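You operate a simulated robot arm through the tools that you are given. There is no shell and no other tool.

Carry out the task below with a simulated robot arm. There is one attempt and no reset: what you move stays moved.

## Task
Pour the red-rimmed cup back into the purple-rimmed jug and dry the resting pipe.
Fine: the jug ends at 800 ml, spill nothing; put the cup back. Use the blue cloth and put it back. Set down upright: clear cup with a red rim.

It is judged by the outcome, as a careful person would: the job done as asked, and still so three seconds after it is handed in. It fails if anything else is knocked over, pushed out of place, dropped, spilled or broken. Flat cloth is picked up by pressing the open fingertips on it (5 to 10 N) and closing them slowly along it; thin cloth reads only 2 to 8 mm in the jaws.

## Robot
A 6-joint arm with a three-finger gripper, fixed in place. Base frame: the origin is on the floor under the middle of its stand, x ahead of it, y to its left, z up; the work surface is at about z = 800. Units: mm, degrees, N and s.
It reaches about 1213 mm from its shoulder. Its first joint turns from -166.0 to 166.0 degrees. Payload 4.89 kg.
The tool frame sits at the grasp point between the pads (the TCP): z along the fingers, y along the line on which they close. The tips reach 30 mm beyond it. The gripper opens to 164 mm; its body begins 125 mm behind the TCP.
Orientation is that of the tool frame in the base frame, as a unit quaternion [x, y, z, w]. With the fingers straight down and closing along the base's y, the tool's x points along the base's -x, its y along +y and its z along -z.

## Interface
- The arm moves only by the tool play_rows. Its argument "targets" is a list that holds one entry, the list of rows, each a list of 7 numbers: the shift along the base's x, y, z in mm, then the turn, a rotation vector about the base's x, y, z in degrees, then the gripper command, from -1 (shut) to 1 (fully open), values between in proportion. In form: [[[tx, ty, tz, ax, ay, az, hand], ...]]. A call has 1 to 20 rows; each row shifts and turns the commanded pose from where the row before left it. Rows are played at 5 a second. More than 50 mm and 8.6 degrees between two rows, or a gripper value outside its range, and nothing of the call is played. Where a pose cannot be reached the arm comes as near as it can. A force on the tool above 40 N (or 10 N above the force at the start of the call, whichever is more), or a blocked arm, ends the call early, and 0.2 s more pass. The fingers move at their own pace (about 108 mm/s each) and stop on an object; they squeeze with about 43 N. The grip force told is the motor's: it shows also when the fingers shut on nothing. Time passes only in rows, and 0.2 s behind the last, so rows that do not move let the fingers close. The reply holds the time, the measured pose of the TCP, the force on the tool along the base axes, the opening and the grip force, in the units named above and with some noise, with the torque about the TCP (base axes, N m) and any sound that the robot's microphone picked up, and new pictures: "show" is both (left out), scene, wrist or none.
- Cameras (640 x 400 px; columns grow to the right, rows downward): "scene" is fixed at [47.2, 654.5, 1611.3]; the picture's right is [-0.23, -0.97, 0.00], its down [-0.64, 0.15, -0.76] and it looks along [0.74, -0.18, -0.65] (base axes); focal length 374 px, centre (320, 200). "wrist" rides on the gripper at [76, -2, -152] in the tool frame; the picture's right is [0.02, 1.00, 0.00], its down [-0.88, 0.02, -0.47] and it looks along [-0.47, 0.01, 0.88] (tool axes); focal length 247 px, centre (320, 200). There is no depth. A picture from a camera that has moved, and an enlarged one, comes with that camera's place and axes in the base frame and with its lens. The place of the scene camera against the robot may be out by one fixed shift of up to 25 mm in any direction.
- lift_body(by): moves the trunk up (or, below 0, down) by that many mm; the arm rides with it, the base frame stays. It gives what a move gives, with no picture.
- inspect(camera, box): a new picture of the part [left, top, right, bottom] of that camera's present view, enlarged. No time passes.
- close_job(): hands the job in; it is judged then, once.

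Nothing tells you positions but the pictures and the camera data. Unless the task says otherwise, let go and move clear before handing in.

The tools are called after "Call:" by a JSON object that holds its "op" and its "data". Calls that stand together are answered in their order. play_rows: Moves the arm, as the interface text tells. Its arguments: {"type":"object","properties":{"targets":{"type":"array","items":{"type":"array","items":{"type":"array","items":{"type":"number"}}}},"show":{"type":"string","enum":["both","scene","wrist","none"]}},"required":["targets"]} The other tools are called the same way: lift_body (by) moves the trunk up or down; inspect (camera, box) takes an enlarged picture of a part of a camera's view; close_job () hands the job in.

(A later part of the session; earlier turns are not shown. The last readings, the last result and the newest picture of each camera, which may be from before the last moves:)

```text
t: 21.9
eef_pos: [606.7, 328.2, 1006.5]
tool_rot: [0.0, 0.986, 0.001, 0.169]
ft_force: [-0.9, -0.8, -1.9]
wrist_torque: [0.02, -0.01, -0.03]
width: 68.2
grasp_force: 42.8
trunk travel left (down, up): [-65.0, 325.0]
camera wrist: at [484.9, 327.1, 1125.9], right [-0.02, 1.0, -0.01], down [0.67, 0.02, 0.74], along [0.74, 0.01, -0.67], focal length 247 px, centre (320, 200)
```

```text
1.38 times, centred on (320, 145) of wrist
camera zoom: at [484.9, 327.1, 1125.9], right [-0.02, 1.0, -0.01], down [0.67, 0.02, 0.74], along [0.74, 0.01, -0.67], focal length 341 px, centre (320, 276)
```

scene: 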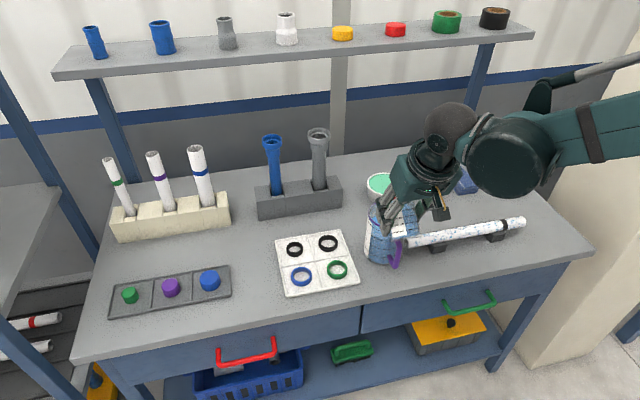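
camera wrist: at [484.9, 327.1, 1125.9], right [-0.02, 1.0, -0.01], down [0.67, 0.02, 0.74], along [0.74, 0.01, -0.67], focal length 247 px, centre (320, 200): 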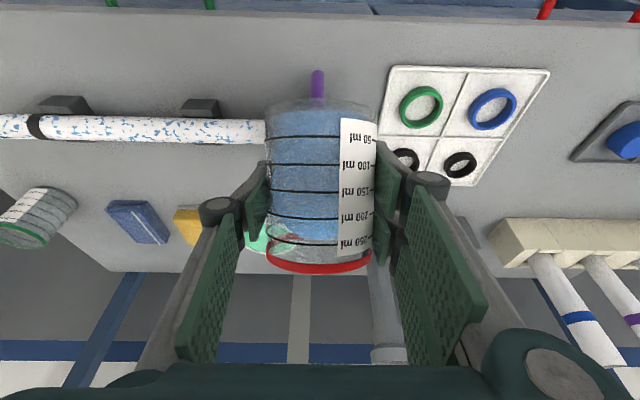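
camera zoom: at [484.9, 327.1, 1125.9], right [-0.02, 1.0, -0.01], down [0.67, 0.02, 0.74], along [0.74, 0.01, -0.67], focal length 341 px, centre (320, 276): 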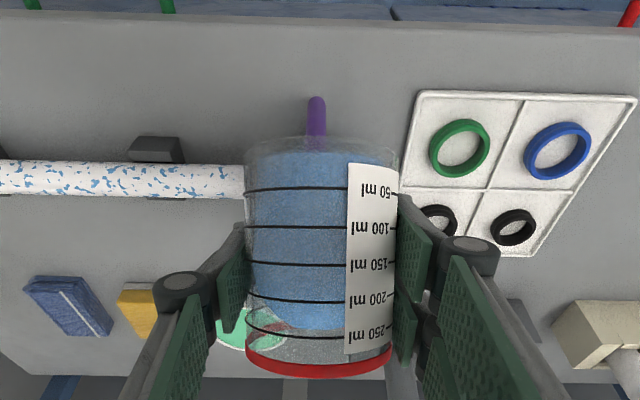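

At 50°, nothing looks amiss; I see no stray drops. I'll keep tilting slowly and compare the jug's level.

Call:
{"op": "play_rows", "data": {"targets": [[[0.2, 0, 0, 0, 1.5, 0, -0.3], [0.2, 0, 0, 0, 1.5, 0, -0.3], [0.2, 0, 0, 0, 1.5, 0, -0.3], [0.3, 0, 0, 0, 1.5, 0, -0.3], [0.3, 0, 0, 0, 1.5, 0, -0.3], [0.3, 0, 0, 0, 1.5, 0, -0.3]]], "show": "both"}}

Call:
{"op": "inspect", "data": {"camera": "scene", "box": [350, 170, 450, 270]}}

Call:
{"op": "inspect", "data": {"camera": "wrist", "box": [230, 0, 410, 290]}}

```text
t: 23.3
eef_pos: [607.9, 328.3, 1006.5]
tool_rot: [-0.001, 0.996, 0.001, 0.092]
ft_force: [0.1, 0.1, -0.8]
wrist_torque: [0.0, -0.04, -0.02]
width: 68.3
grasp_force: 42.3
trunk travel left (down, up): [-65.0, 325.0]
camera wrist: at [506.4, 326.7, 1143.7], right [-0.02, 1.0, 0.0], down [0.78, 0.02, 0.63], along [0.63, 0.01, -0.78], focal length 247 px, centre (320, 200)
```

scene: 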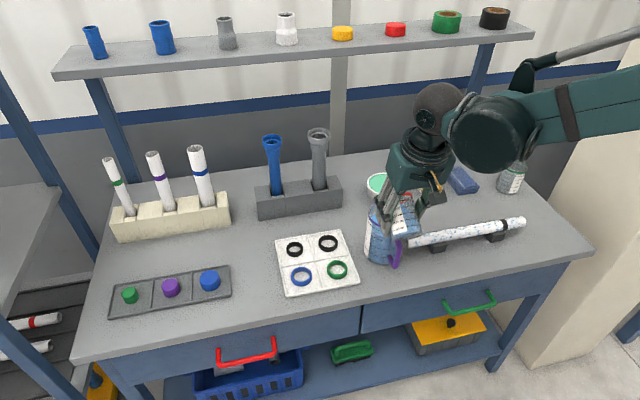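
wrist: 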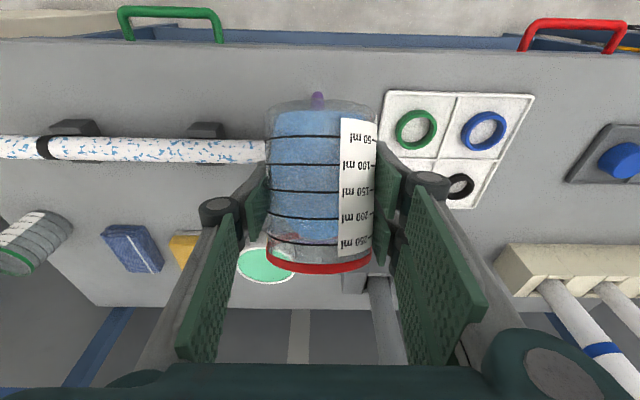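

```text
4.00 times, centred on (400, 220) of scene
camera zoom: at [47.2, 654.5, 1611.3], right [-0.23, -0.97, 0.0], down [-0.64, 0.15, -0.76], along [0.74, -0.18, -0.65], focal length 1497 px, centre (0, 120)
```

zoom: 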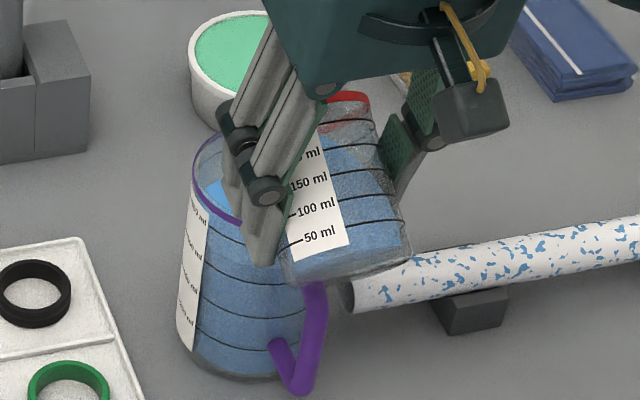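

```text
1.38 times, centred on (320, 145) of wrist
camera zoom: at [506.4, 326.7, 1143.7], right [-0.02, 1.0, 0.0], down [0.78, 0.02, 0.63], along [0.63, 0.01, -0.78], focal length 341 px, centre (320, 276)
```

zoom: 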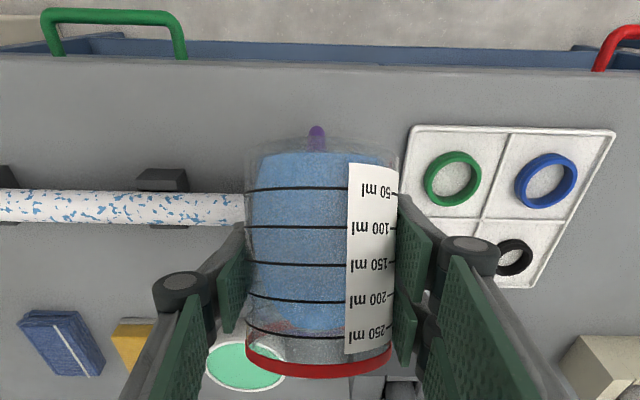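

The liquid in the cup appears to be drawing down with the tilt. I'll zoom on the jug's exposed left side to compare its level.

Call:
{"op": "inspect", "data": {"camera": "scene", "box": [360, 198, 412, 270]}}

Call:
{"op": "inspect", "data": {"camera": "scene", "box": [380, 185, 460, 245]}}

```text
5.56 times, centred on (386, 234) of scene
camera zoom: at [47.2, 654.5, 1611.3], right [-0.23, -0.97, 0.0], down [-0.64, 0.15, -0.76], along [0.74, -0.18, -0.65], focal length 2079 px, centre (-47, 11)
```

zoom: 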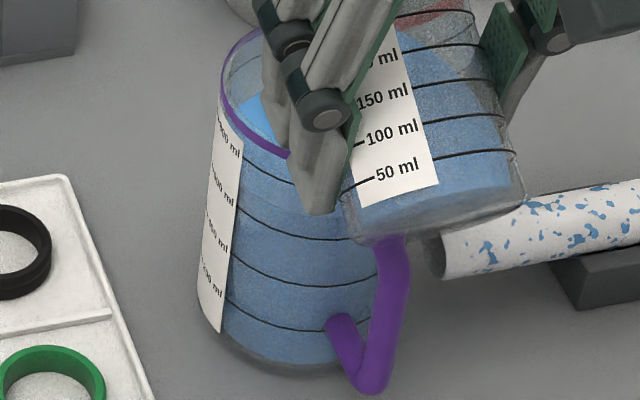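

```text
6.67 times, centred on (420, 215) of scene
camera zoom: at [47.2, 654.5, 1611.3], right [-0.23, -0.97, 0.0], down [-0.64, 0.15, -0.76], along [0.74, -0.18, -0.65], focal length 2495 px, centre (-347, 100)
```

zoom: 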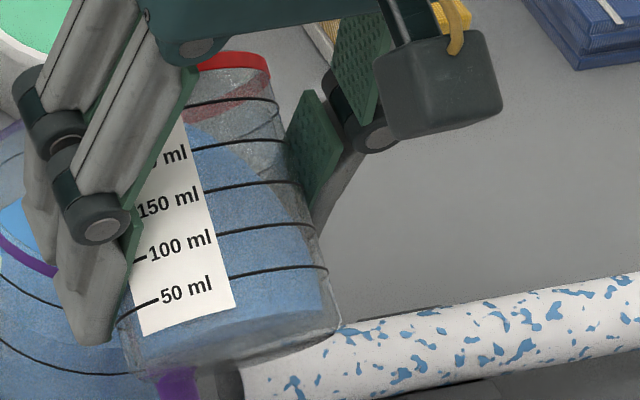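

The jug's surface has started rising and the cup's liquid surface stays level to its lip. I'll continue slowly from 59° to about 74°.

Call:
{"op": "play_rows", "data": {"targets": [[[0.3, 0, 0, 0, 1.5, 0, -0.3], [0.3, 0, 0, 0, 1.5, 0, -0.3], [0.4, 0, 0, 0, 1.5, 0, -0.3], [0.4, 0, 0, 0, 1.5, 0, -0.3], [0.5, 0, 0, 0, 1.5, 0, -0.3], [0.5, 0, 0, 0, 1.5, 0, -0.3], [0.6, 0, 0, 0, 1.5, 0, -0.3], [0.6, 0, 0, 0, 1.5, 0, -0.3], [0.6, 0, 0, 0, 1.5, 0, -0.3], [0.6, 0, 0, 0, 1.5, 0, -0.3]]], "show": "both"}}

Call:
{"op": "inspect", "data": {"camera": "scene", "box": [350, 170, 450, 270]}}

Call:
{"op": "inspect", "data": {"camera": "wrist", "box": [230, 0, 410, 290]}}

```text
t: 25.5
eef_pos: [612.8, 329.0, 1006.5]
tool_rot: [-0.001, 0.999, 0.001, -0.04]
ft_force: [0.5, -0.1, -1.0]
wrist_torque: [0.02, -0.07, 0.02]
width: 68.2
grasp_force: 42.8
trunk travel left (down, up): [-65.0, 325.0]
camera wrist: at [549.6, 326.9, 1165.5], right [-0.02, 1.0, 0.01], down [0.92, 0.02, 0.4], along [0.4, 0.01, -0.92], focal length 247 px, centre (320, 200)
```

scene: 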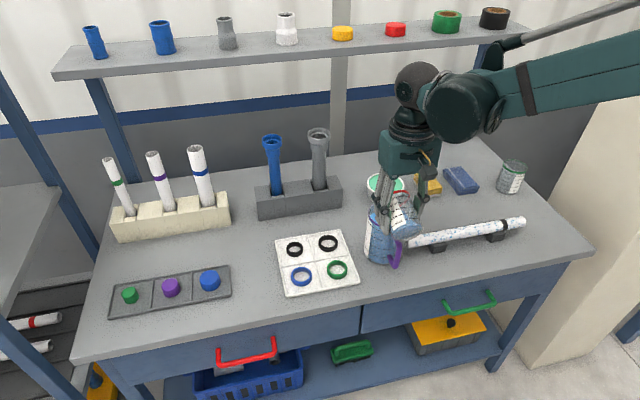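
wrist: 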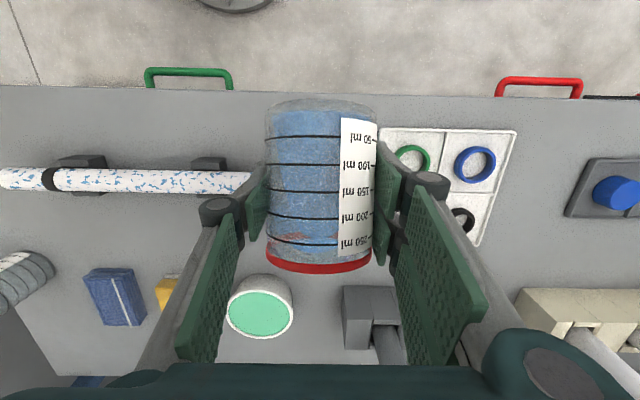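

```text
4.00 times, centred on (400, 220) of scene
camera zoom: at [47.2, 654.5, 1611.3], right [-0.23, -0.97, 0.0], down [-0.64, 0.15, -0.76], along [0.74, -0.18, -0.65], focal length 1497 px, centre (0, 120)
```

zoom: 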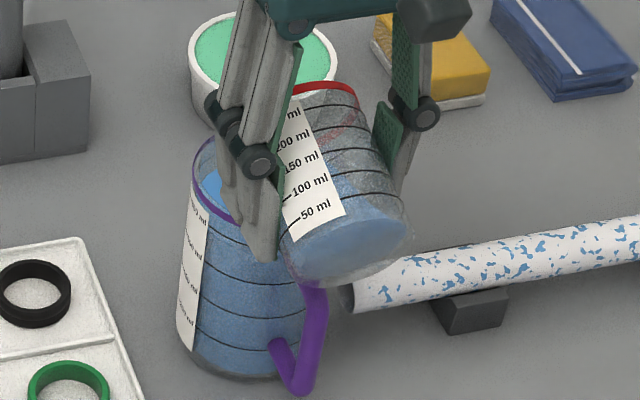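

```text
1.38 times, centred on (320, 145) of wrist
camera zoom: at [549.6, 326.9, 1165.5], right [-0.02, 1.0, 0.01], down [0.92, 0.02, 0.4], along [0.4, 0.01, -0.92], focal length 341 px, centre (320, 276)
```

zoom: 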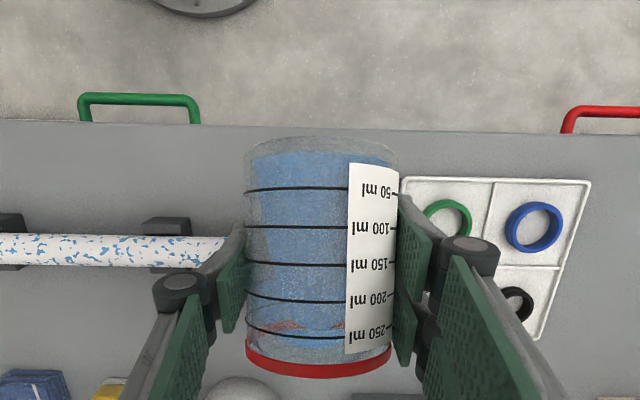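

The cup is draining into the jug cleanly. I'll continue to about 92° in small steps.

Call:
{"op": "play_rows", "data": {"targets": [[[0.7, 0, 0, 0, 1.8, 0, -0.3], [0.8, 0, 0, 0, 1.8, 0, -0.3], [0.8, 0, 0, 0, 1.8, 0, -0.3], [0.9, 0, 0, 0, 1.8, 0, -0.3], [0.9, 0, 0, 0, 1.8, 0, -0.3], [0.9, 0, 0, 0, 1.8, 0, -0.3], [1, 0, 0, 0, 1.8, 0, -0.3], [1, 0, 0, 0, 1.8, 0, -0.3], [1, 0, 0, 0, 1.8, 0, -0.3], [1, 0, 0, 0, 1.8, 0, -0.3]]], "show": "both"}}

Call:
{"op": "inspect", "data": {"camera": "scene", "box": [350, 170, 450, 270]}}

Call:
{"op": "inspect", "data": {"camera": "wrist", "box": [230, 0, 410, 290]}}

```text
t: 27.7
eef_pos: [622.2, 328.2, 1006.0]
tool_rot: [-0.001, 0.981, 0.002, -0.196]
ft_force: [0.0, -0.6, 0.3]
wrist_torque: [0.01, -0.1, -0.01]
width: 68.1
grasp_force: 43.2
trunk travel left (down, up): [-65.0, 325.0]
camera wrist: at [610.8, 326.9, 1177.6], right [-0.02, 1.0, 0.01], down [0.99, 0.02, 0.1], along [0.1, 0.01, -0.99], focal length 247 px, centre (320, 200)
```

scene: 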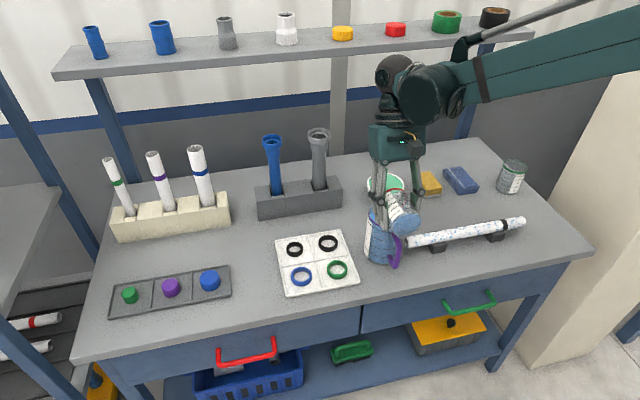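
wrist: 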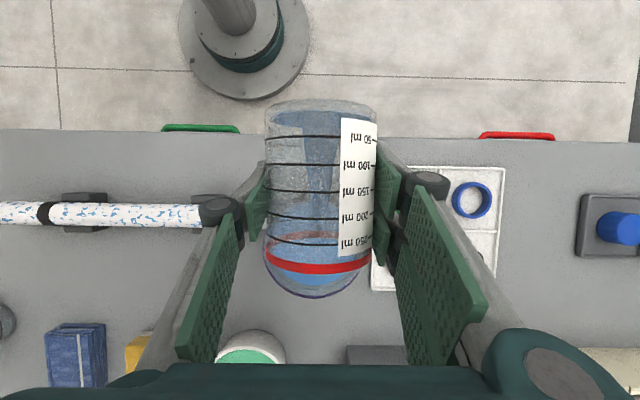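

```text
4.00 times, centred on (400, 220) of scene
camera zoom: at [47.2, 654.5, 1611.3], right [-0.23, -0.97, 0.0], down [-0.64, 0.15, -0.76], along [0.74, -0.18, -0.65], focal length 1497 px, centre (0, 120)
```

zoom: 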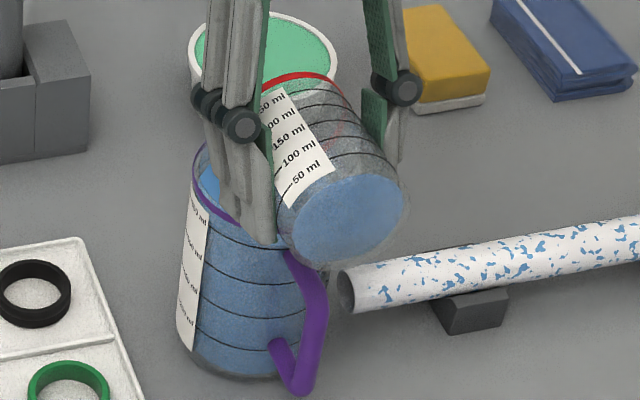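

```text
1.38 times, centred on (320, 145) of wrist
camera zoom: at [610.8, 326.9, 1177.6], right [-0.02, 1.0, 0.01], down [0.99, 0.02, 0.1], along [0.1, 0.01, -0.99], focal length 341 px, centre (320, 276)
```

zoom: 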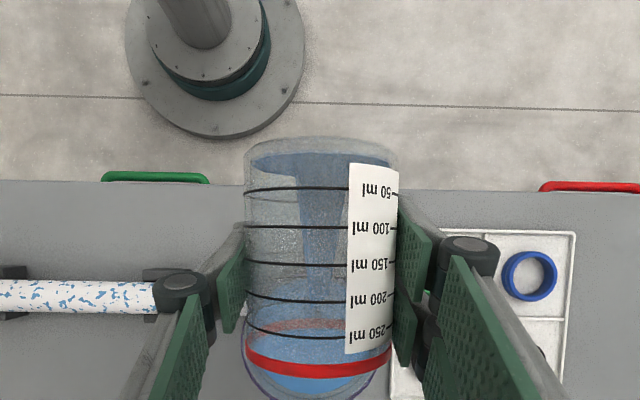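

At 92° only a small trickle remains. I'll tip on to about 116° and hold so the cup empties fully.

Call:
{"op": "play_rows", "data": {"targets": [[[1.3, 0, 0, 0, 2, 0, -0.3], [1.3, 0, 0, 0, 2, 0, -0.3], [1.4, 0, 0, 0, 2, 0, -0.3], [1.4, 0, 0, 0, 2, 0, -0.3], [1.4, 0, 0, 0, 2, 0, -0.3], [1.5, 0, 0, 0, 2, 0, -0.3], [1.5, 0, 0, 0, 2, 0, -0.3], [1.5, 0, 0, 0, 2, 0, -0.3], [1.5, 0, 0, 0, 2, 0, -0.3], [1.5, 0, 0, 0, 2, 0, -0.3], [1.5, 0, 0, 0, 2, 0, -0.3], [1.5, 0, 0, 0, 2, 0, -0.3], [0, 0, 0, 0, 0, 0, -0.3], [0, 0, 0, 0, 0, 0, -0.3], [0, 0, 0, 0, 0, 0, -0.3], [0, 0, 0, 0, 0, 0, -0.3]]], "show": "both"}}

Call:
{"op": "inspect", "data": {"camera": "scene", "box": [350, 170, 450, 270]}}

Call:
{"op": "inspect", "data": {"camera": "wrist", "box": [230, 50, 410, 340]}}

```text
t: 31.1
eef_pos: [632.9, 344.3, 1006.3]
tool_rot: [0.008, 0.967, 0.027, -0.252]
ft_force: [-0.3, 0.9, -0.2]
wrist_torque: [0.04, -0.02, 0.0]
width: 68.0
grasp_force: 42.7
out of reach, approached as far as the arm can: row 5, 6, 7, 8, 9, 10, 11, 12
trunk travel left (down, up): [-65.0, 325.0]
camera wrist: at [641.1, 335.7, 1177.5], right [0.01, 1.0, 0.06], down [1.0, -0.01, -0.02], along [-0.02, 0.06, -1.0], focal length 247 px, centre (320, 200)
```

scene: 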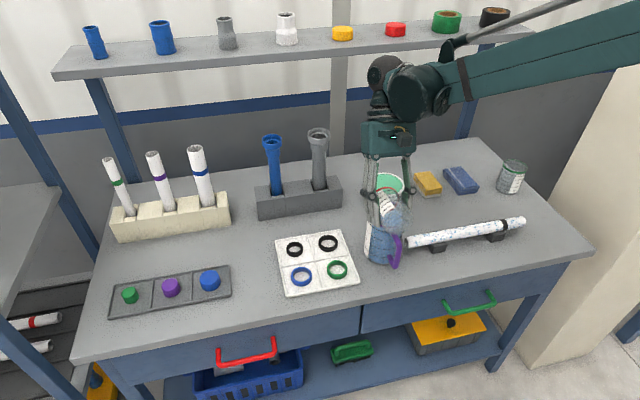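
wrist: 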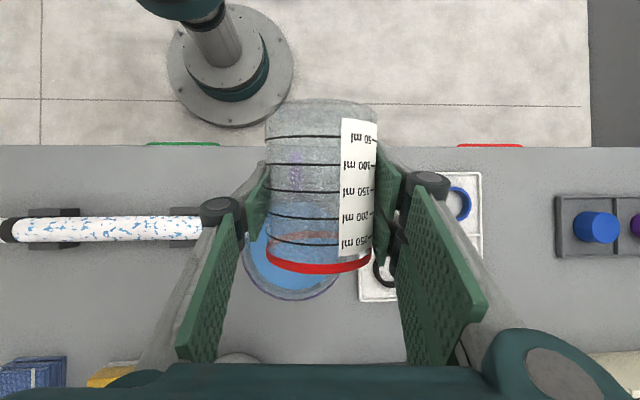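

```text
4.00 times, centred on (400, 220) of scene
camera zoom: at [47.2, 654.5, 1611.3], right [-0.23, -0.97, 0.0], down [-0.64, 0.15, -0.76], along [0.74, -0.18, -0.65], focal length 1497 px, centre (0, 120)
```

zoom: 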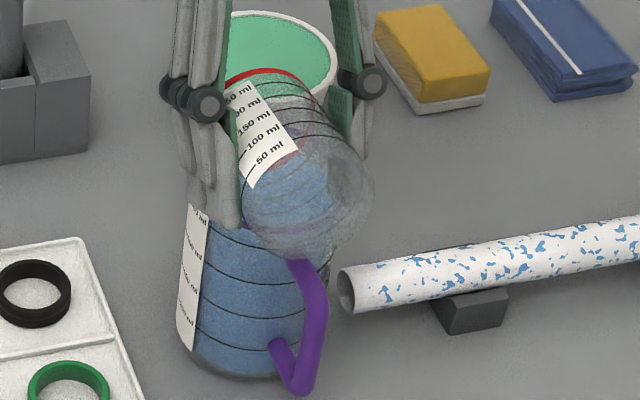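

```text
1.38 times, centred on (320, 195) of wrist
camera zoom: at [641.1, 335.7, 1177.5], right [0.01, 1.0, 0.06], down [1.0, -0.01, -0.02], along [-0.02, 0.06, -1.0], focal length 341 px, centre (320, 207)
```

zoom: 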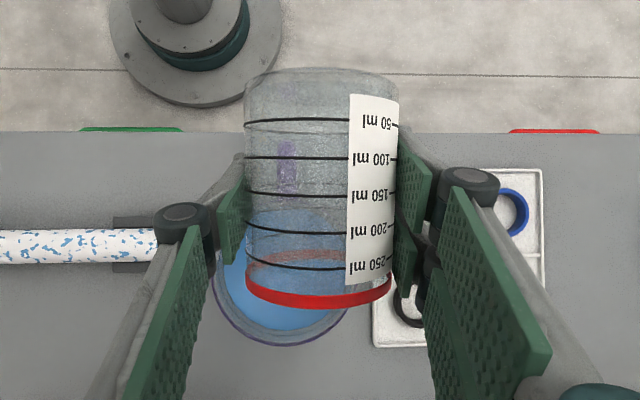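

The cup is empty now, though the arm reached a joint limit near 99° and drifted 16 mm sideways, still over the jug's mouth. I see no drops on the bench; I'll raise it and tilt back upright in place.

Call:
{"op": "play_rows", "data": {"targets": [[[-2, -3, 10, 0, -4, 0, -0.3], [-2, -4, 14, 0, -6, 0, -0.3], [-3, -4, 16, 0, -8, 0, -0.3], [-3, -4, 14, 0, -8, 0, -0.3], [-3, 0, 8, 0, -8, 0, -0.3], [-2, 0, 4, 0, -8, 0, -0.3]]], "show": "both"}}

Call:
{"op": "inspect", "data": {"camera": "scene", "box": [350, 170, 450, 270]}}

```text
t: 32.5
eef_pos: [619.3, 331.5, 1072.2]
tool_rot: [-0.002, 0.995, 0.022, 0.098]
ft_force: [1.0, 0.5, -1.5]
wrist_torque: [-0.1, 0.21, -0.04]
width: 67.9
grasp_force: 43.0
trunk travel left (down, up): [-65.0, 325.0]
camera wrist: at [515.1, 323.1, 1208.1], right [-0.03, 1.0, 0.04], down [0.77, 0.0, 0.63], along [0.63, 0.05, -0.77], focal length 247 px, centre (320, 200)
```

scene: 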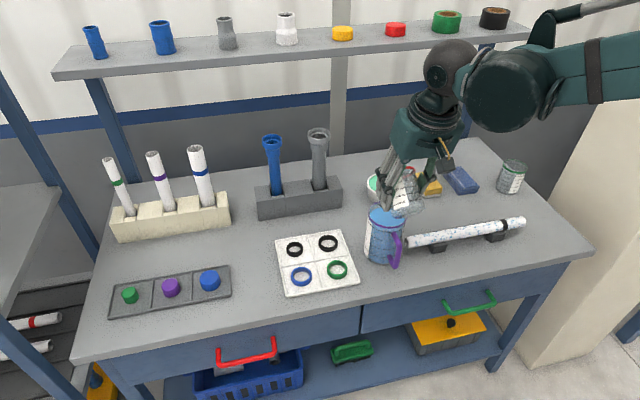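
wrist: 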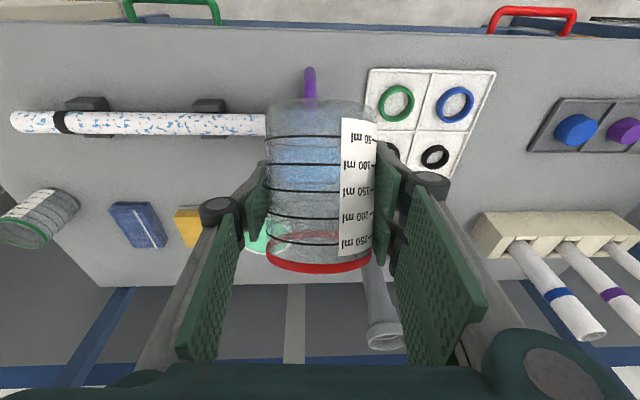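

```text
4.00 times, centred on (400, 220) of scene
camera zoom: at [47.2, 654.5, 1611.3], right [-0.23, -0.97, 0.0], down [-0.64, 0.15, -0.76], along [0.74, -0.18, -0.65], focal length 1497 px, centre (0, 120)
```

zoom: 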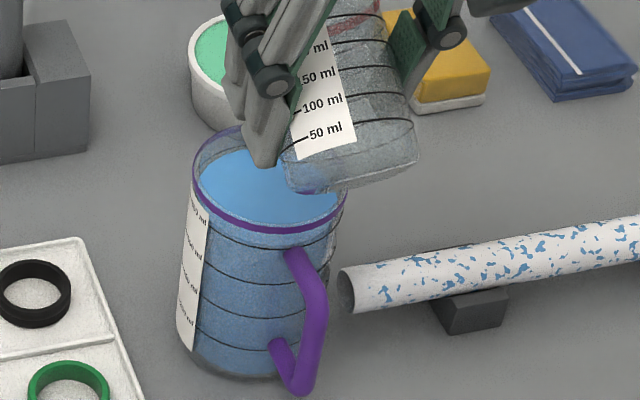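

The jug is filled to its top ring and the cup is empty. I'll bring the cup upright and carry it back toward its place.

Call:
{"op": "play_rows", "data": {"targets": [[[0, 0, 0, 0, -8.3, 0, -0.3], [0, 0, 0, 0, -8.3, 0, -0.3], [0, 0, 0, 0, -8.3, 0, -0.3], [0, 0, 0, 0, -8.3, 0, -0.3], [0, 0, 0, 0, -8.3, 0, -0.3], [0, 0, 0, 0, -8.4, 0, -0.3], [0, 0, 0, 0, -8.5, 0, -0.3], [0, 4, 0, -0.9, 0, 0, -0.3], [2, 15, 0, 0, 0, 2.5, -0.3], [2, 25, 0, 0, 0, 2.5, -0.3], [2, 30, 0, 0, 0, 2.5, -0.3], [2, 30, 0, 0, 0, 2.5, -0.3], [2, 30, 0, 0, 0, 2.5, -0.3], [2, 30, 0, 0, 0, 2.5, -0.3], [2, 30, 0, 0, 0, 2.5, -0.3], [2, 30, 0, 0, 0, 2.5, -0.3]]], "show": "both"}}

Call:
{"op": "inspect", "data": {"camera": "scene", "box": [360, 198, 412, 270]}}

```text
t: 35.9
eef_pos: [633.4, 552.8, 1073.2]
tool_rot: [-0.159, 0.807, 0.11, 0.558]
ft_force: [-0.4, -1.4, -1.0]
wrist_torque: [0.02, 0.02, 0.09]
width: 68.2
grasp_force: 42.8
trunk travel left (down, up): [-65.0, 325.0]
camera wrist: at [477.7, 487.6, 1056.3], right [-0.39, 0.92, -0.02], down [-0.13, -0.03, 0.99], along [0.91, 0.39, 0.13], focal length 247 px, centre (320, 200)
```

scene: 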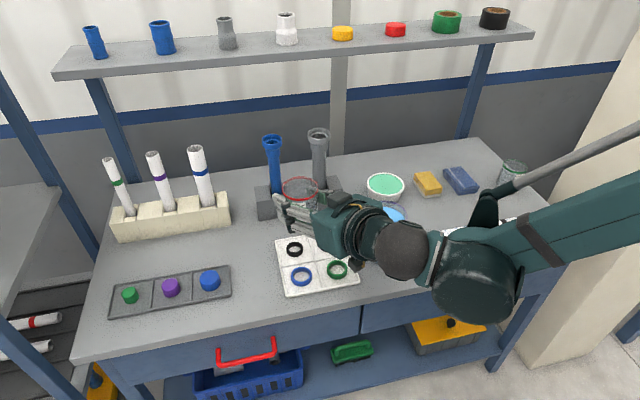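
wrist: 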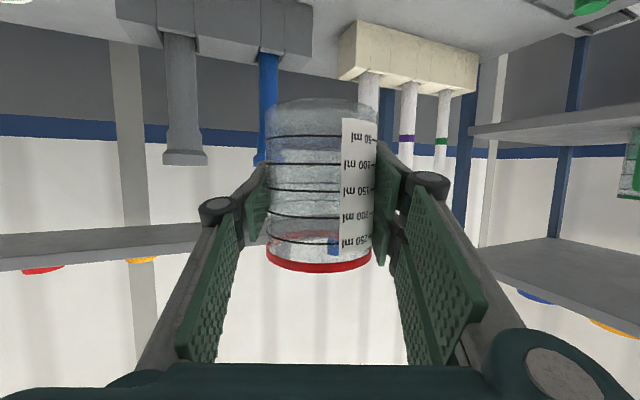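

```text
5.56 times, centred on (386, 234) of scene
camera zoom: at [47.2, 654.5, 1611.3], right [-0.23, -0.97, 0.0], down [-0.64, 0.15, -0.76], along [0.74, -0.18, -0.65], focal length 2079 px, centre (-47, 11)
```

zoom: 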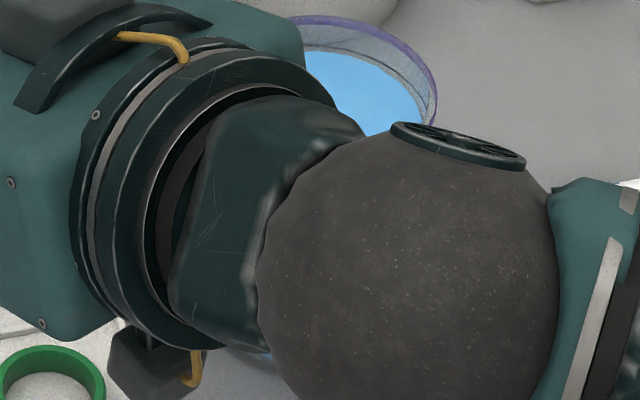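

The cup hasn't slipped in the grip. I'll finish the traverse back to (652, 701) with yaw 40° and descend to about 30 mm above its place.

Call:
{"op": "play_rows", "data": {"targets": [[[3.15, 25, 0, 0, 0, 2.93, -0.3], [3.15, 28, 0, 0, 0, 2.93, -0.3], [3.15, 28, 0, 0, 0, 2.93, -0.3], [3.15, 28, 0, 0, 0, 2.93, -0.3], [3.15, 24, 0, 0, 0, 2.93, -0.3], [3.15, 15, 0, 0, 0, 2.95, -0.3], [0, 0, -15, 0, 0, 0, -0.3], [0, 0, -30, 0, 0, 0, -0.3], [0, 0, -35, 0, 0, 0, -0.3], [0, 0, -35, 0, 0, 0, -0.3], [0, 0, -35, 0, 0, 0, -0.3], [0, 0, -25, 0, 0, 0, -0.3], [0, 0, -12, 0, 0, 0, -0.3], [0, 0, 0, 0, 0, 0, -0.3]]], "show": "both"}}

Call:
{"op": "inspect", "data": {"camera": "scene", "box": [200, 230, 300, 310]}}

Call:
{"op": "inspect", "data": {"camera": "scene", "box": [360, 198, 412, 270]}}

```text
t: 38.9
eef_pos: [654.2, 700.6, 885.6]
tool_rot: [-0.281, 0.773, 0.195, 0.535]
ft_force: [-0.2, 0.4, 1.0]
wrist_torque: [0.01, -0.01, 0.03]
width: 68.1
grasp_force: 43.0
trunk travel left (down, up): [-65.0, 325.0]
camera wrist: at [524.7, 592.4, 868.5], right [-0.65, 0.76, -0.02], down [-0.11, -0.07, 0.99], along [0.75, 0.64, 0.13], focal length 247 px, centre (320, 200)
```

scene: 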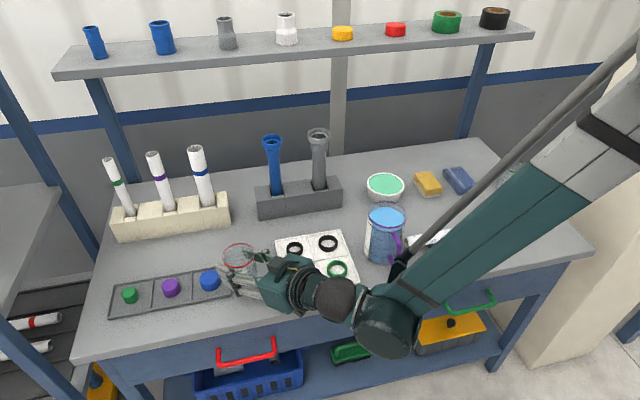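
wrist: 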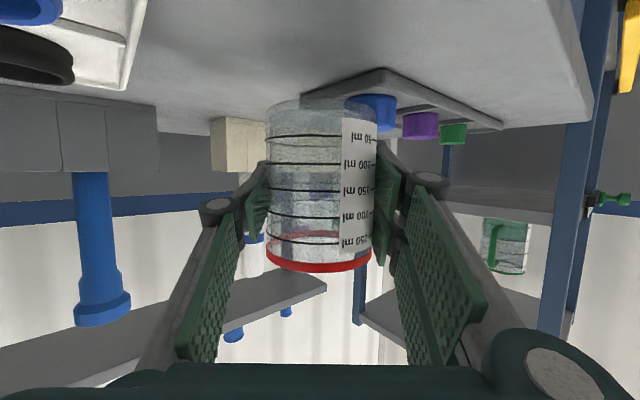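

```text
5.00 times, centred on (250, 270) of scene
camera zoom: at [47.2, 654.5, 1611.3], right [-0.23, -0.97, 0.0], down [-0.64, 0.15, -0.76], along [0.74, -0.18, -0.65], focal length 1871 px, centre (670, -150)
```

zoom: 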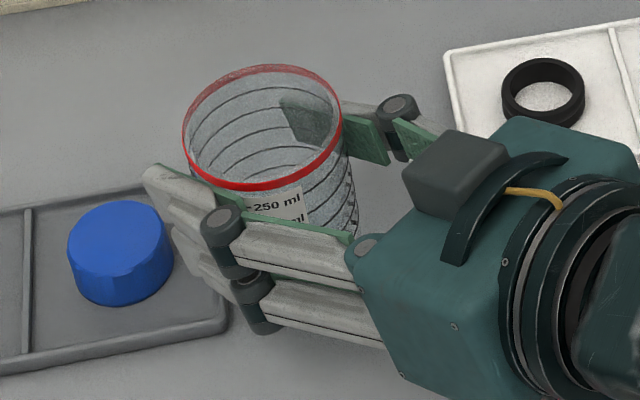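

```text
5.56 times, centred on (386, 234) of scene
camera zoom: at [47.2, 654.5, 1611.3], right [-0.23, -0.97, 0.0], down [-0.64, 0.15, -0.76], along [0.74, -0.18, -0.65], focal length 2079 px, centre (-47, 11)
```

zoom: 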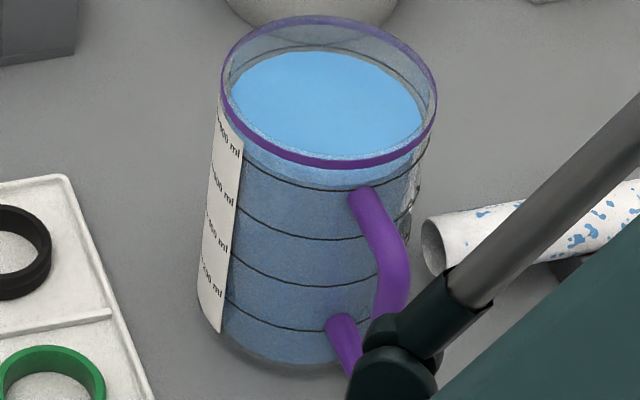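

The jug's surface now lies right at the top (800 ml) ring. The cup is directly above its original spot; I'll lower it the last 32 mm gently.

Call:
{"op": "play_rows", "data": {"targets": [[[-0.7, 0, -10, 0, 0, 0, -0.3], [-0.7, -0.2, -10, 0, 0, 0, -0.3], [0, 0, -7, 0, 0, 0, -0.3], [0, 0, -3, 0, 0, 0, -0.3], [0, 0, -1.5, 0, 0, 0, -0.3], [0, 0, -0.8, 0, 0, 0, -0.3]]], "show": "both"}}

Call:
{"op": "inspect", "data": {"camera": "wrist", "box": [220, 80, 420, 280]}}

```text
t: 40.1
eef_pos: [650.9, 701.4, 858.7]
tool_rot: [-0.281, 0.772, 0.195, 0.536]
ft_force: [-3.6, -7.1, 26.0]
wrist_torque: [0.52, 0.42, 0.21]
width: 68.4
grasp_force: 43.0
trunk travel left (down, up): [-65.0, 325.0]
stopped in row 5: the force on the tool passed its limit at 41 N (the readings are from after the stop); the commanded pose is now the measured one
camera wrist: at [522.8, 591.7, 839.9], right [-0.65, 0.76, -0.02], down [-0.12, -0.07, 0.99], along [0.75, 0.64, 0.14], focal length 247 px, centre (320, 200)
```

scene: 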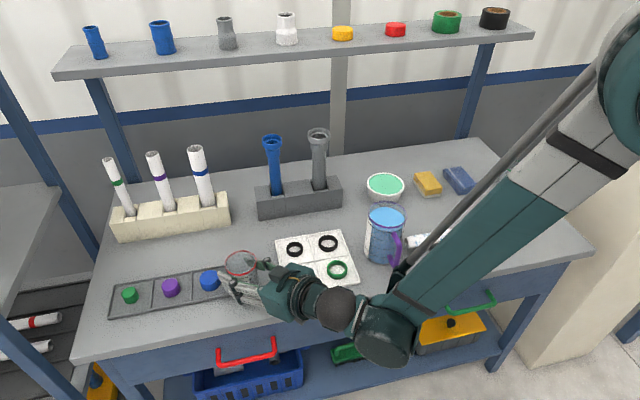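
wrist: 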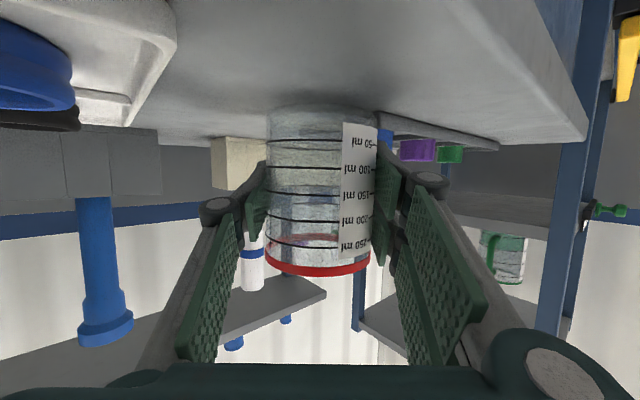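

```text
2.00 times, centred on (320, 180) of wrist
camera zoom: at [522.8, 591.7, 839.9], right [-0.65, 0.76, -0.02], down [-0.12, -0.07, 0.99], along [0.75, 0.64, 0.14], focal length 494 px, centre (320, 240)
```

zoom: 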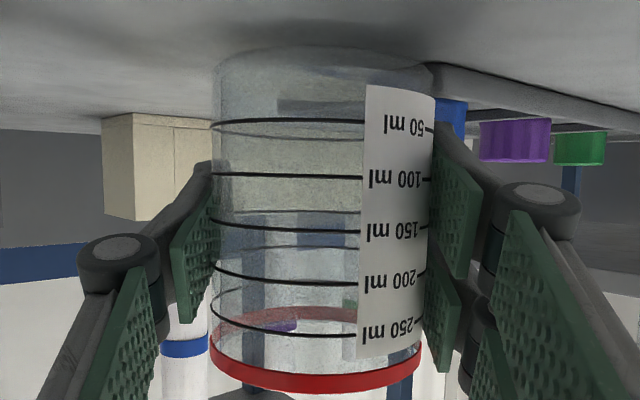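

The cup touched down about 4 mm early, so it may be slightly tilted or caught on something. I'll look closely before doing anything more.

Call:
{"op": "inspect", "data": {"camera": "scene", "box": [200, 240, 280, 310]}}

Call:
{"op": "inspect", "data": {"camera": "wrist", "box": [250, 90, 420, 170]}}

```text
5.71 times, centred on (240, 275) of scene
camera zoom: at [47.2, 654.5, 1611.3], right [-0.23, -0.97, 0.0], down [-0.64, 0.15, -0.76], along [0.74, -0.18, -0.65], focal length 2138 px, centre (777, -229)
```

zoom: 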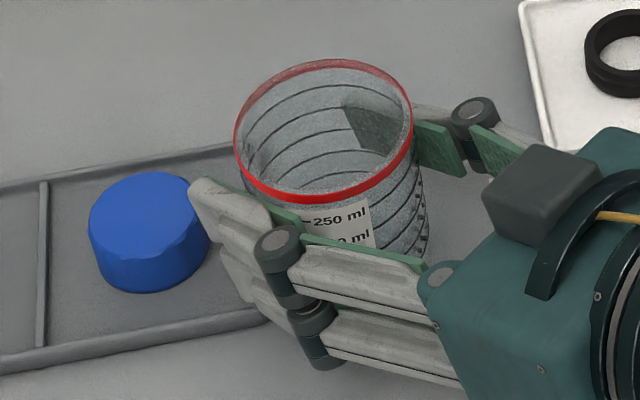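

```text
3.76 times, centred on (335, 130) of wrist
camera zoom: at [522.8, 591.7, 839.9], right [-0.65, 0.76, -0.02], down [-0.12, -0.07, 0.99], along [0.75, 0.64, 0.14], focal length 930 px, centre (264, 464)
```

zoom: 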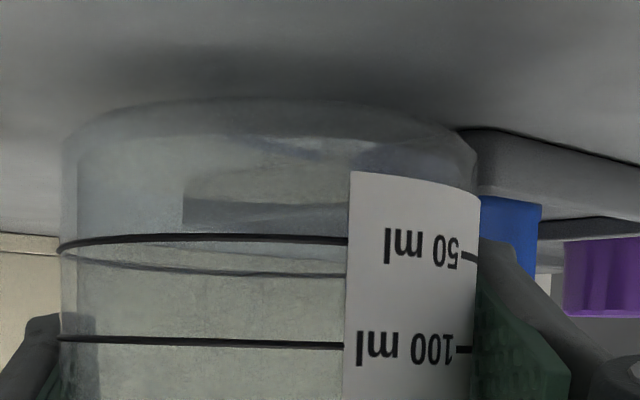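

The cup's base seems to have caught on the edge of the caps tray, which stood almost touching it. I'll lift straight up 15 mm and shift 5 mm away from the tray (−y) before looking again.

Call:
{"op": "play_rows", "data": {"targets": [[[0, 0, 5, 0, 0, 0, -0.3], [0, 0, 10, 0, 0, 0, -0.3], [0, -3, 3, 0, 0, 0, -0.3], [0, -3, 0, 0, 0, 0, -0.3]]], "show": "both"}}

Call:
{"op": "inspect", "data": {"camera": "wrist", "box": [220, 80, 420, 280]}}

Call:
{"op": "inspect", "data": {"camera": "scene", "box": [190, 230, 290, 310]}}

```text
t: 41.1
eef_pos: [650.5, 696.0, 873.3]
tool_rot: [-0.28, 0.772, 0.194, 0.536]
ft_force: [-1.2, -0.1, -0.3]
wrist_torque: [0.01, 0.01, -0.01]
width: 68.2
grasp_force: 43.1
trunk travel left (down, up): [-65.0, 325.0]
camera wrist: at [523.3, 586.9, 856.2], right [-0.65, 0.76, -0.02], down [-0.12, -0.07, 0.99], along [0.75, 0.64, 0.14], focal length 247 px, centre (320, 200)
```

scene: 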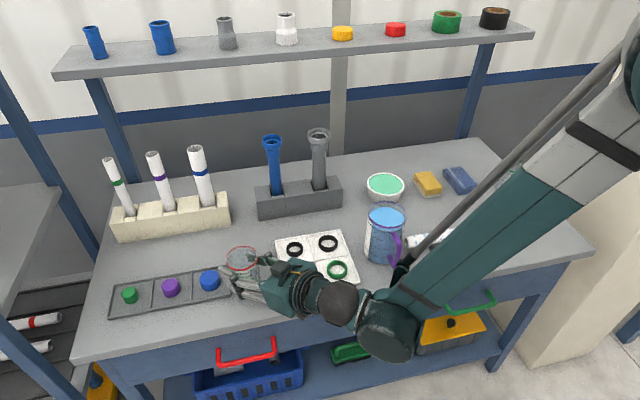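
wrist: 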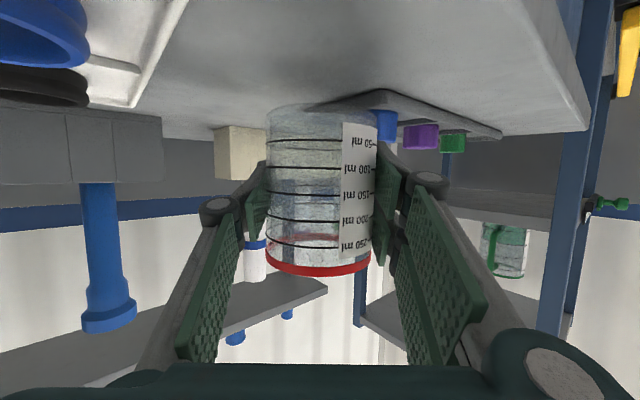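

```text
2.00 times, centred on (320, 180) of wrist
camera zoom: at [523.3, 586.9, 856.2], right [-0.65, 0.76, -0.02], down [-0.12, -0.07, 0.99], along [0.75, 0.64, 0.14], focal length 494 px, centre (320, 240)
```

zoom: 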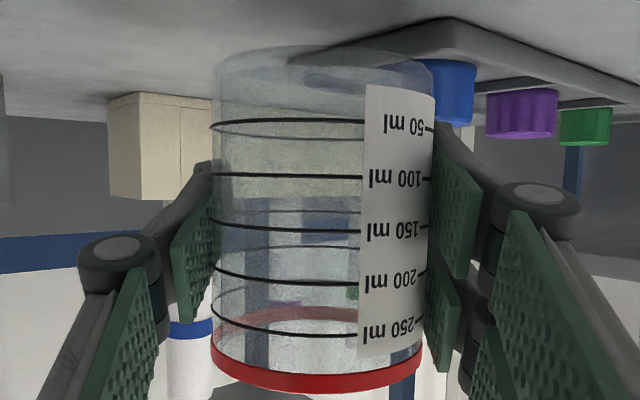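

```text
5.00 times, centred on (240, 270) of scene
camera zoom: at [47.2, 654.5, 1611.3], right [-0.23, -0.97, 0.0], down [-0.64, 0.15, -0.76], along [0.74, -0.18, -0.65], focal length 1871 px, centre (720, -150)
```

zoom: 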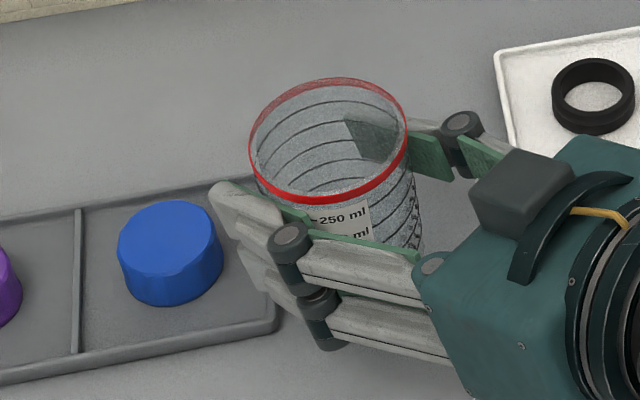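

The cup sits upright in the grip and there's now about 5 mm more gap to the tray. I'll lower it again in small steps and watch the force.

Call:
{"op": "play_rows", "data": {"targets": [[[0, 0, -8, 0, 0, 0, -0.3], [0, 0, -6, 0, 0, 0, -0.3], [0, 0, -2, 0, 0, 0, -0.3], [0, 0, -1, 0, 0, 0, -0.3], [0, 0, -1, 0, 0, 0, -0.3]]], "show": "wrist"}}

Call:
{"op": "inspect", "data": {"camera": "wrist", "box": [220, 80, 420, 280]}}

```text
t: 42.3
eef_pos: [651.1, 695.0, 856.7]
tool_rot: [-0.28, 0.772, 0.194, 0.536]
ft_force: [0.0, 0.6, 0.2]
wrist_torque: [-0.01, 0.03, -0.01]
width: 68.2
grasp_force: 42.9
trunk travel left (down, up): [-65.0, 325.0]
camera wrist: at [523.3, 586.6, 838.4], right [-0.65, 0.76, -0.02], down [-0.12, -0.07, 0.99], along [0.75, 0.64, 0.14], focal length 247 px, centre (320, 200)
```

wrist: 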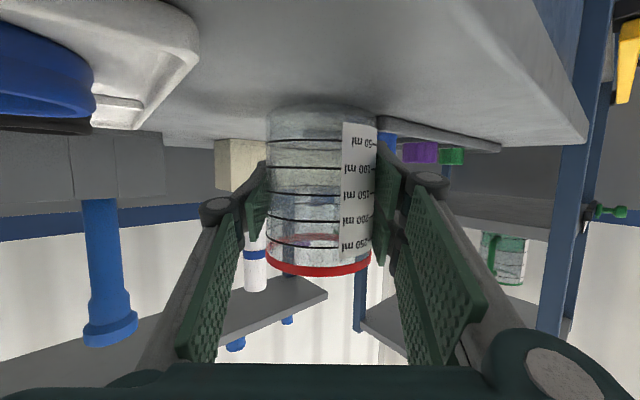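

```text
2.00 times, centred on (320, 180) of wrist
camera zoom: at [523.3, 586.6, 838.4], right [-0.65, 0.76, -0.02], down [-0.12, -0.07, 0.99], along [0.75, 0.64, 0.14], focal length 494 px, centre (320, 240)
```

zoom: 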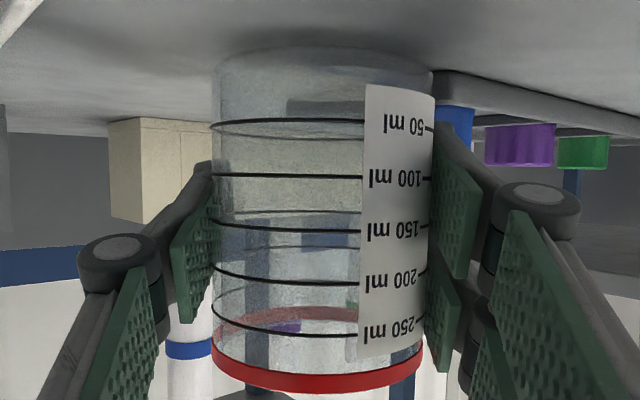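

No contact this time, so the cup is clear of the tray. I'll continue down 1 mm at a time.

Call:
{"op": "play_rows", "data": {"targets": [[[0, 0, -1, 0, 0, 0, -0.3], [0, 0, -1, 0, 0, 0, -0.3], [0, 0, -1, 0, 0, 0, -0.3]]], "show": "none"}}

```text
t: 43.1
eef_pos: [652.5, 695.9, 852.2]
tool_rot: [-0.28, 0.772, 0.194, 0.536]
ft_force: [-1.1, -0.2, -0.5]
wrist_torque: [0.0, 0.0, 0.03]
width: 67.8
grasp_force: 43.4
trunk travel left (down, up): [-65.0, 325.0]
```

Call:
{"op": "play_rows", "data": {"targets": [[[0, 0, -0.7, 0, 0, 0, -0.3], [0, 0, -0.7, 0, 0, 0, -0.3]]], "show": "wrist"}}

Call:
{"op": "inspect", "data": {"camera": "wrist", "box": [250, 80, 420, 160]}}

```text
t: 43.7
eef_pos: [651.9, 696.3, 850.7]
tool_rot: [-0.281, 0.772, 0.196, 0.536]
ft_force: [-0.1, 0.0, 2.2]
wrist_torque: [-0.03, 0.07, 0.01]
width: 68.0
grasp_force: 42.6
trunk travel left (down, up): [-65.0, 325.0]
camera wrist: at [523.4, 586.5, 834.0], right [-0.65, 0.76, -0.02], down [-0.12, -0.07, 0.99], along [0.75, 0.64, 0.14], focal length 247 px, centre (320, 200)
```

wrist: 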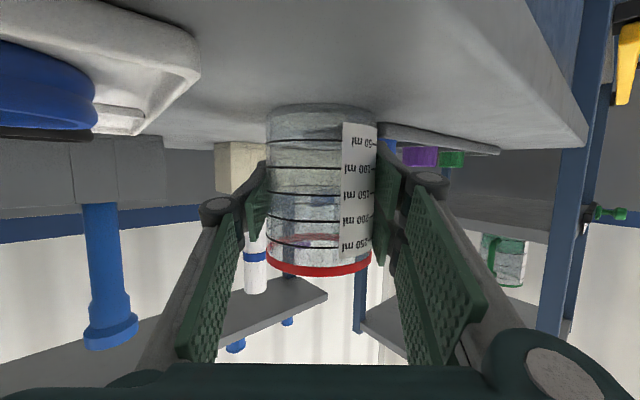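

```text
3.76 times, centred on (335, 120) of wrist
camera zoom: at [523.4, 586.5, 834.0], right [-0.65, 0.76, -0.02], down [-0.12, -0.07, 0.99], along [0.75, 0.64, 0.14], focal length 930 px, centre (264, 501)
```

zoom: 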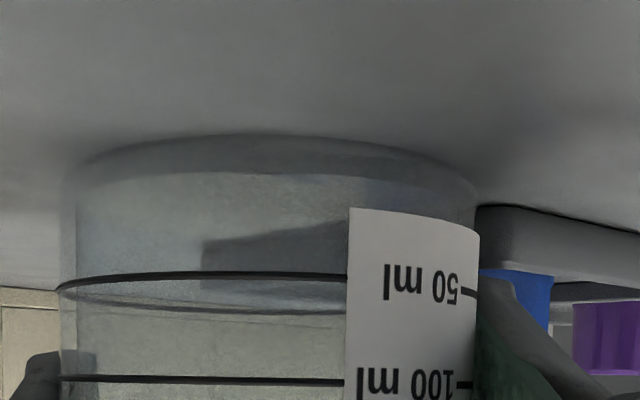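

The cup is now standing on the table (2 N contact). I'll release it gradually.

Call:
{"op": "play_rows", "data": {"targets": [[[0, 0, -0.4, 0, 0, 0, -0.3], [0, 0, 0, 0, 0, 0, -0.22], [0, 0, 0, 0, 0, 0, -0.18], [0, 0, 0, 0, 0, 0, -0.15], [0, 0, 0, 0, 0, 0, -0.12], [0, 0, 0, 0, 0, 0, -0.08], [0, 0, 0, 0, 0, 0, 0.0], [0, 0, 0, 0, 0, 0, 0.2], [0, 0, 0, 0, 0, 0, 0.5], [0, 0, 0, 0, 0, 0, 0.9], [0, 0, 0, 0, 0, 0, 1]]], "show": "both"}}

Call:
{"op": "inspect", "data": {"camera": "wrist", "box": [220, 80, 420, 280]}}

Call:
{"op": "inspect", "data": {"camera": "scene", "box": [200, 230, 300, 310]}}

```text
t: 46.1
eef_pos: [651.9, 695.3, 850.9]
tool_rot: [-0.28, 0.773, 0.195, 0.535]
ft_force: [-0.3, 0.0, 0.4]
wrist_torque: [0.01, 0.01, -0.01]
width: 163.9
grasp_force: 0.1
trunk travel left (down, up): [-65.0, 325.0]
camera wrist: at [523.4, 586.6, 833.7], right [-0.65, 0.76, -0.02], down [-0.12, -0.07, 0.99], along [0.75, 0.64, 0.14], focal length 247 px, centre (320, 200)
```

scene: 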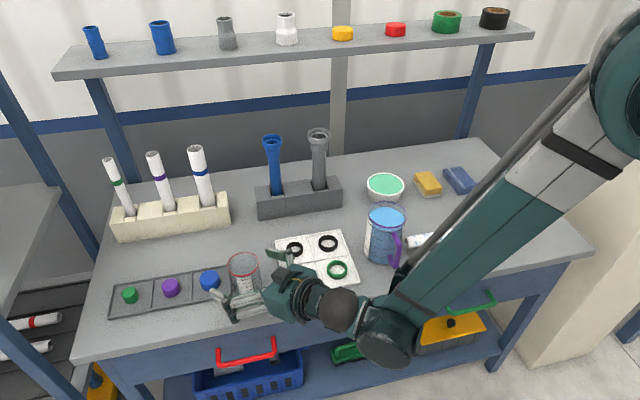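
wrist: 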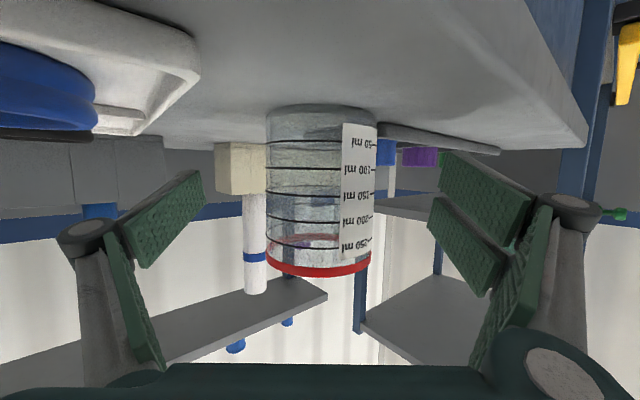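

```text
2.00 times, centred on (320, 180) of wrist
camera zoom: at [523.4, 586.6, 833.7], right [-0.65, 0.76, -0.02], down [-0.12, -0.07, 0.99], along [0.75, 0.64, 0.14], focal length 494 px, centre (320, 240)
```

zoom: 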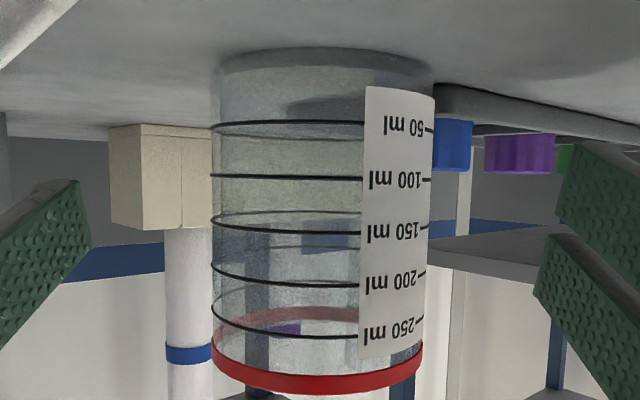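

```text
5.00 times, centred on (250, 270) of scene
camera zoom: at [47.2, 654.5, 1611.3], right [-0.23, -0.97, 0.0], down [-0.64, 0.15, -0.76], along [0.74, -0.18, -0.65], focal length 1871 px, centre (670, -150)
```

zoom: 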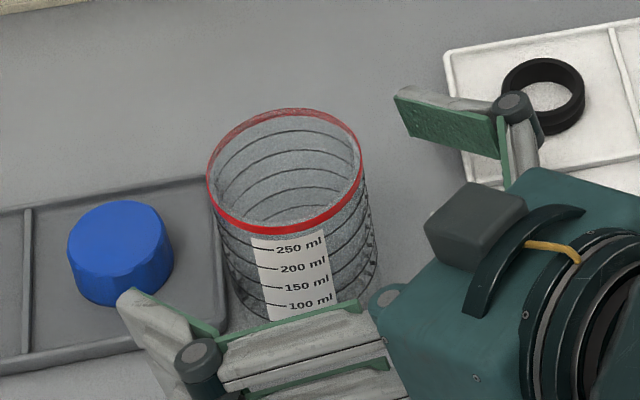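

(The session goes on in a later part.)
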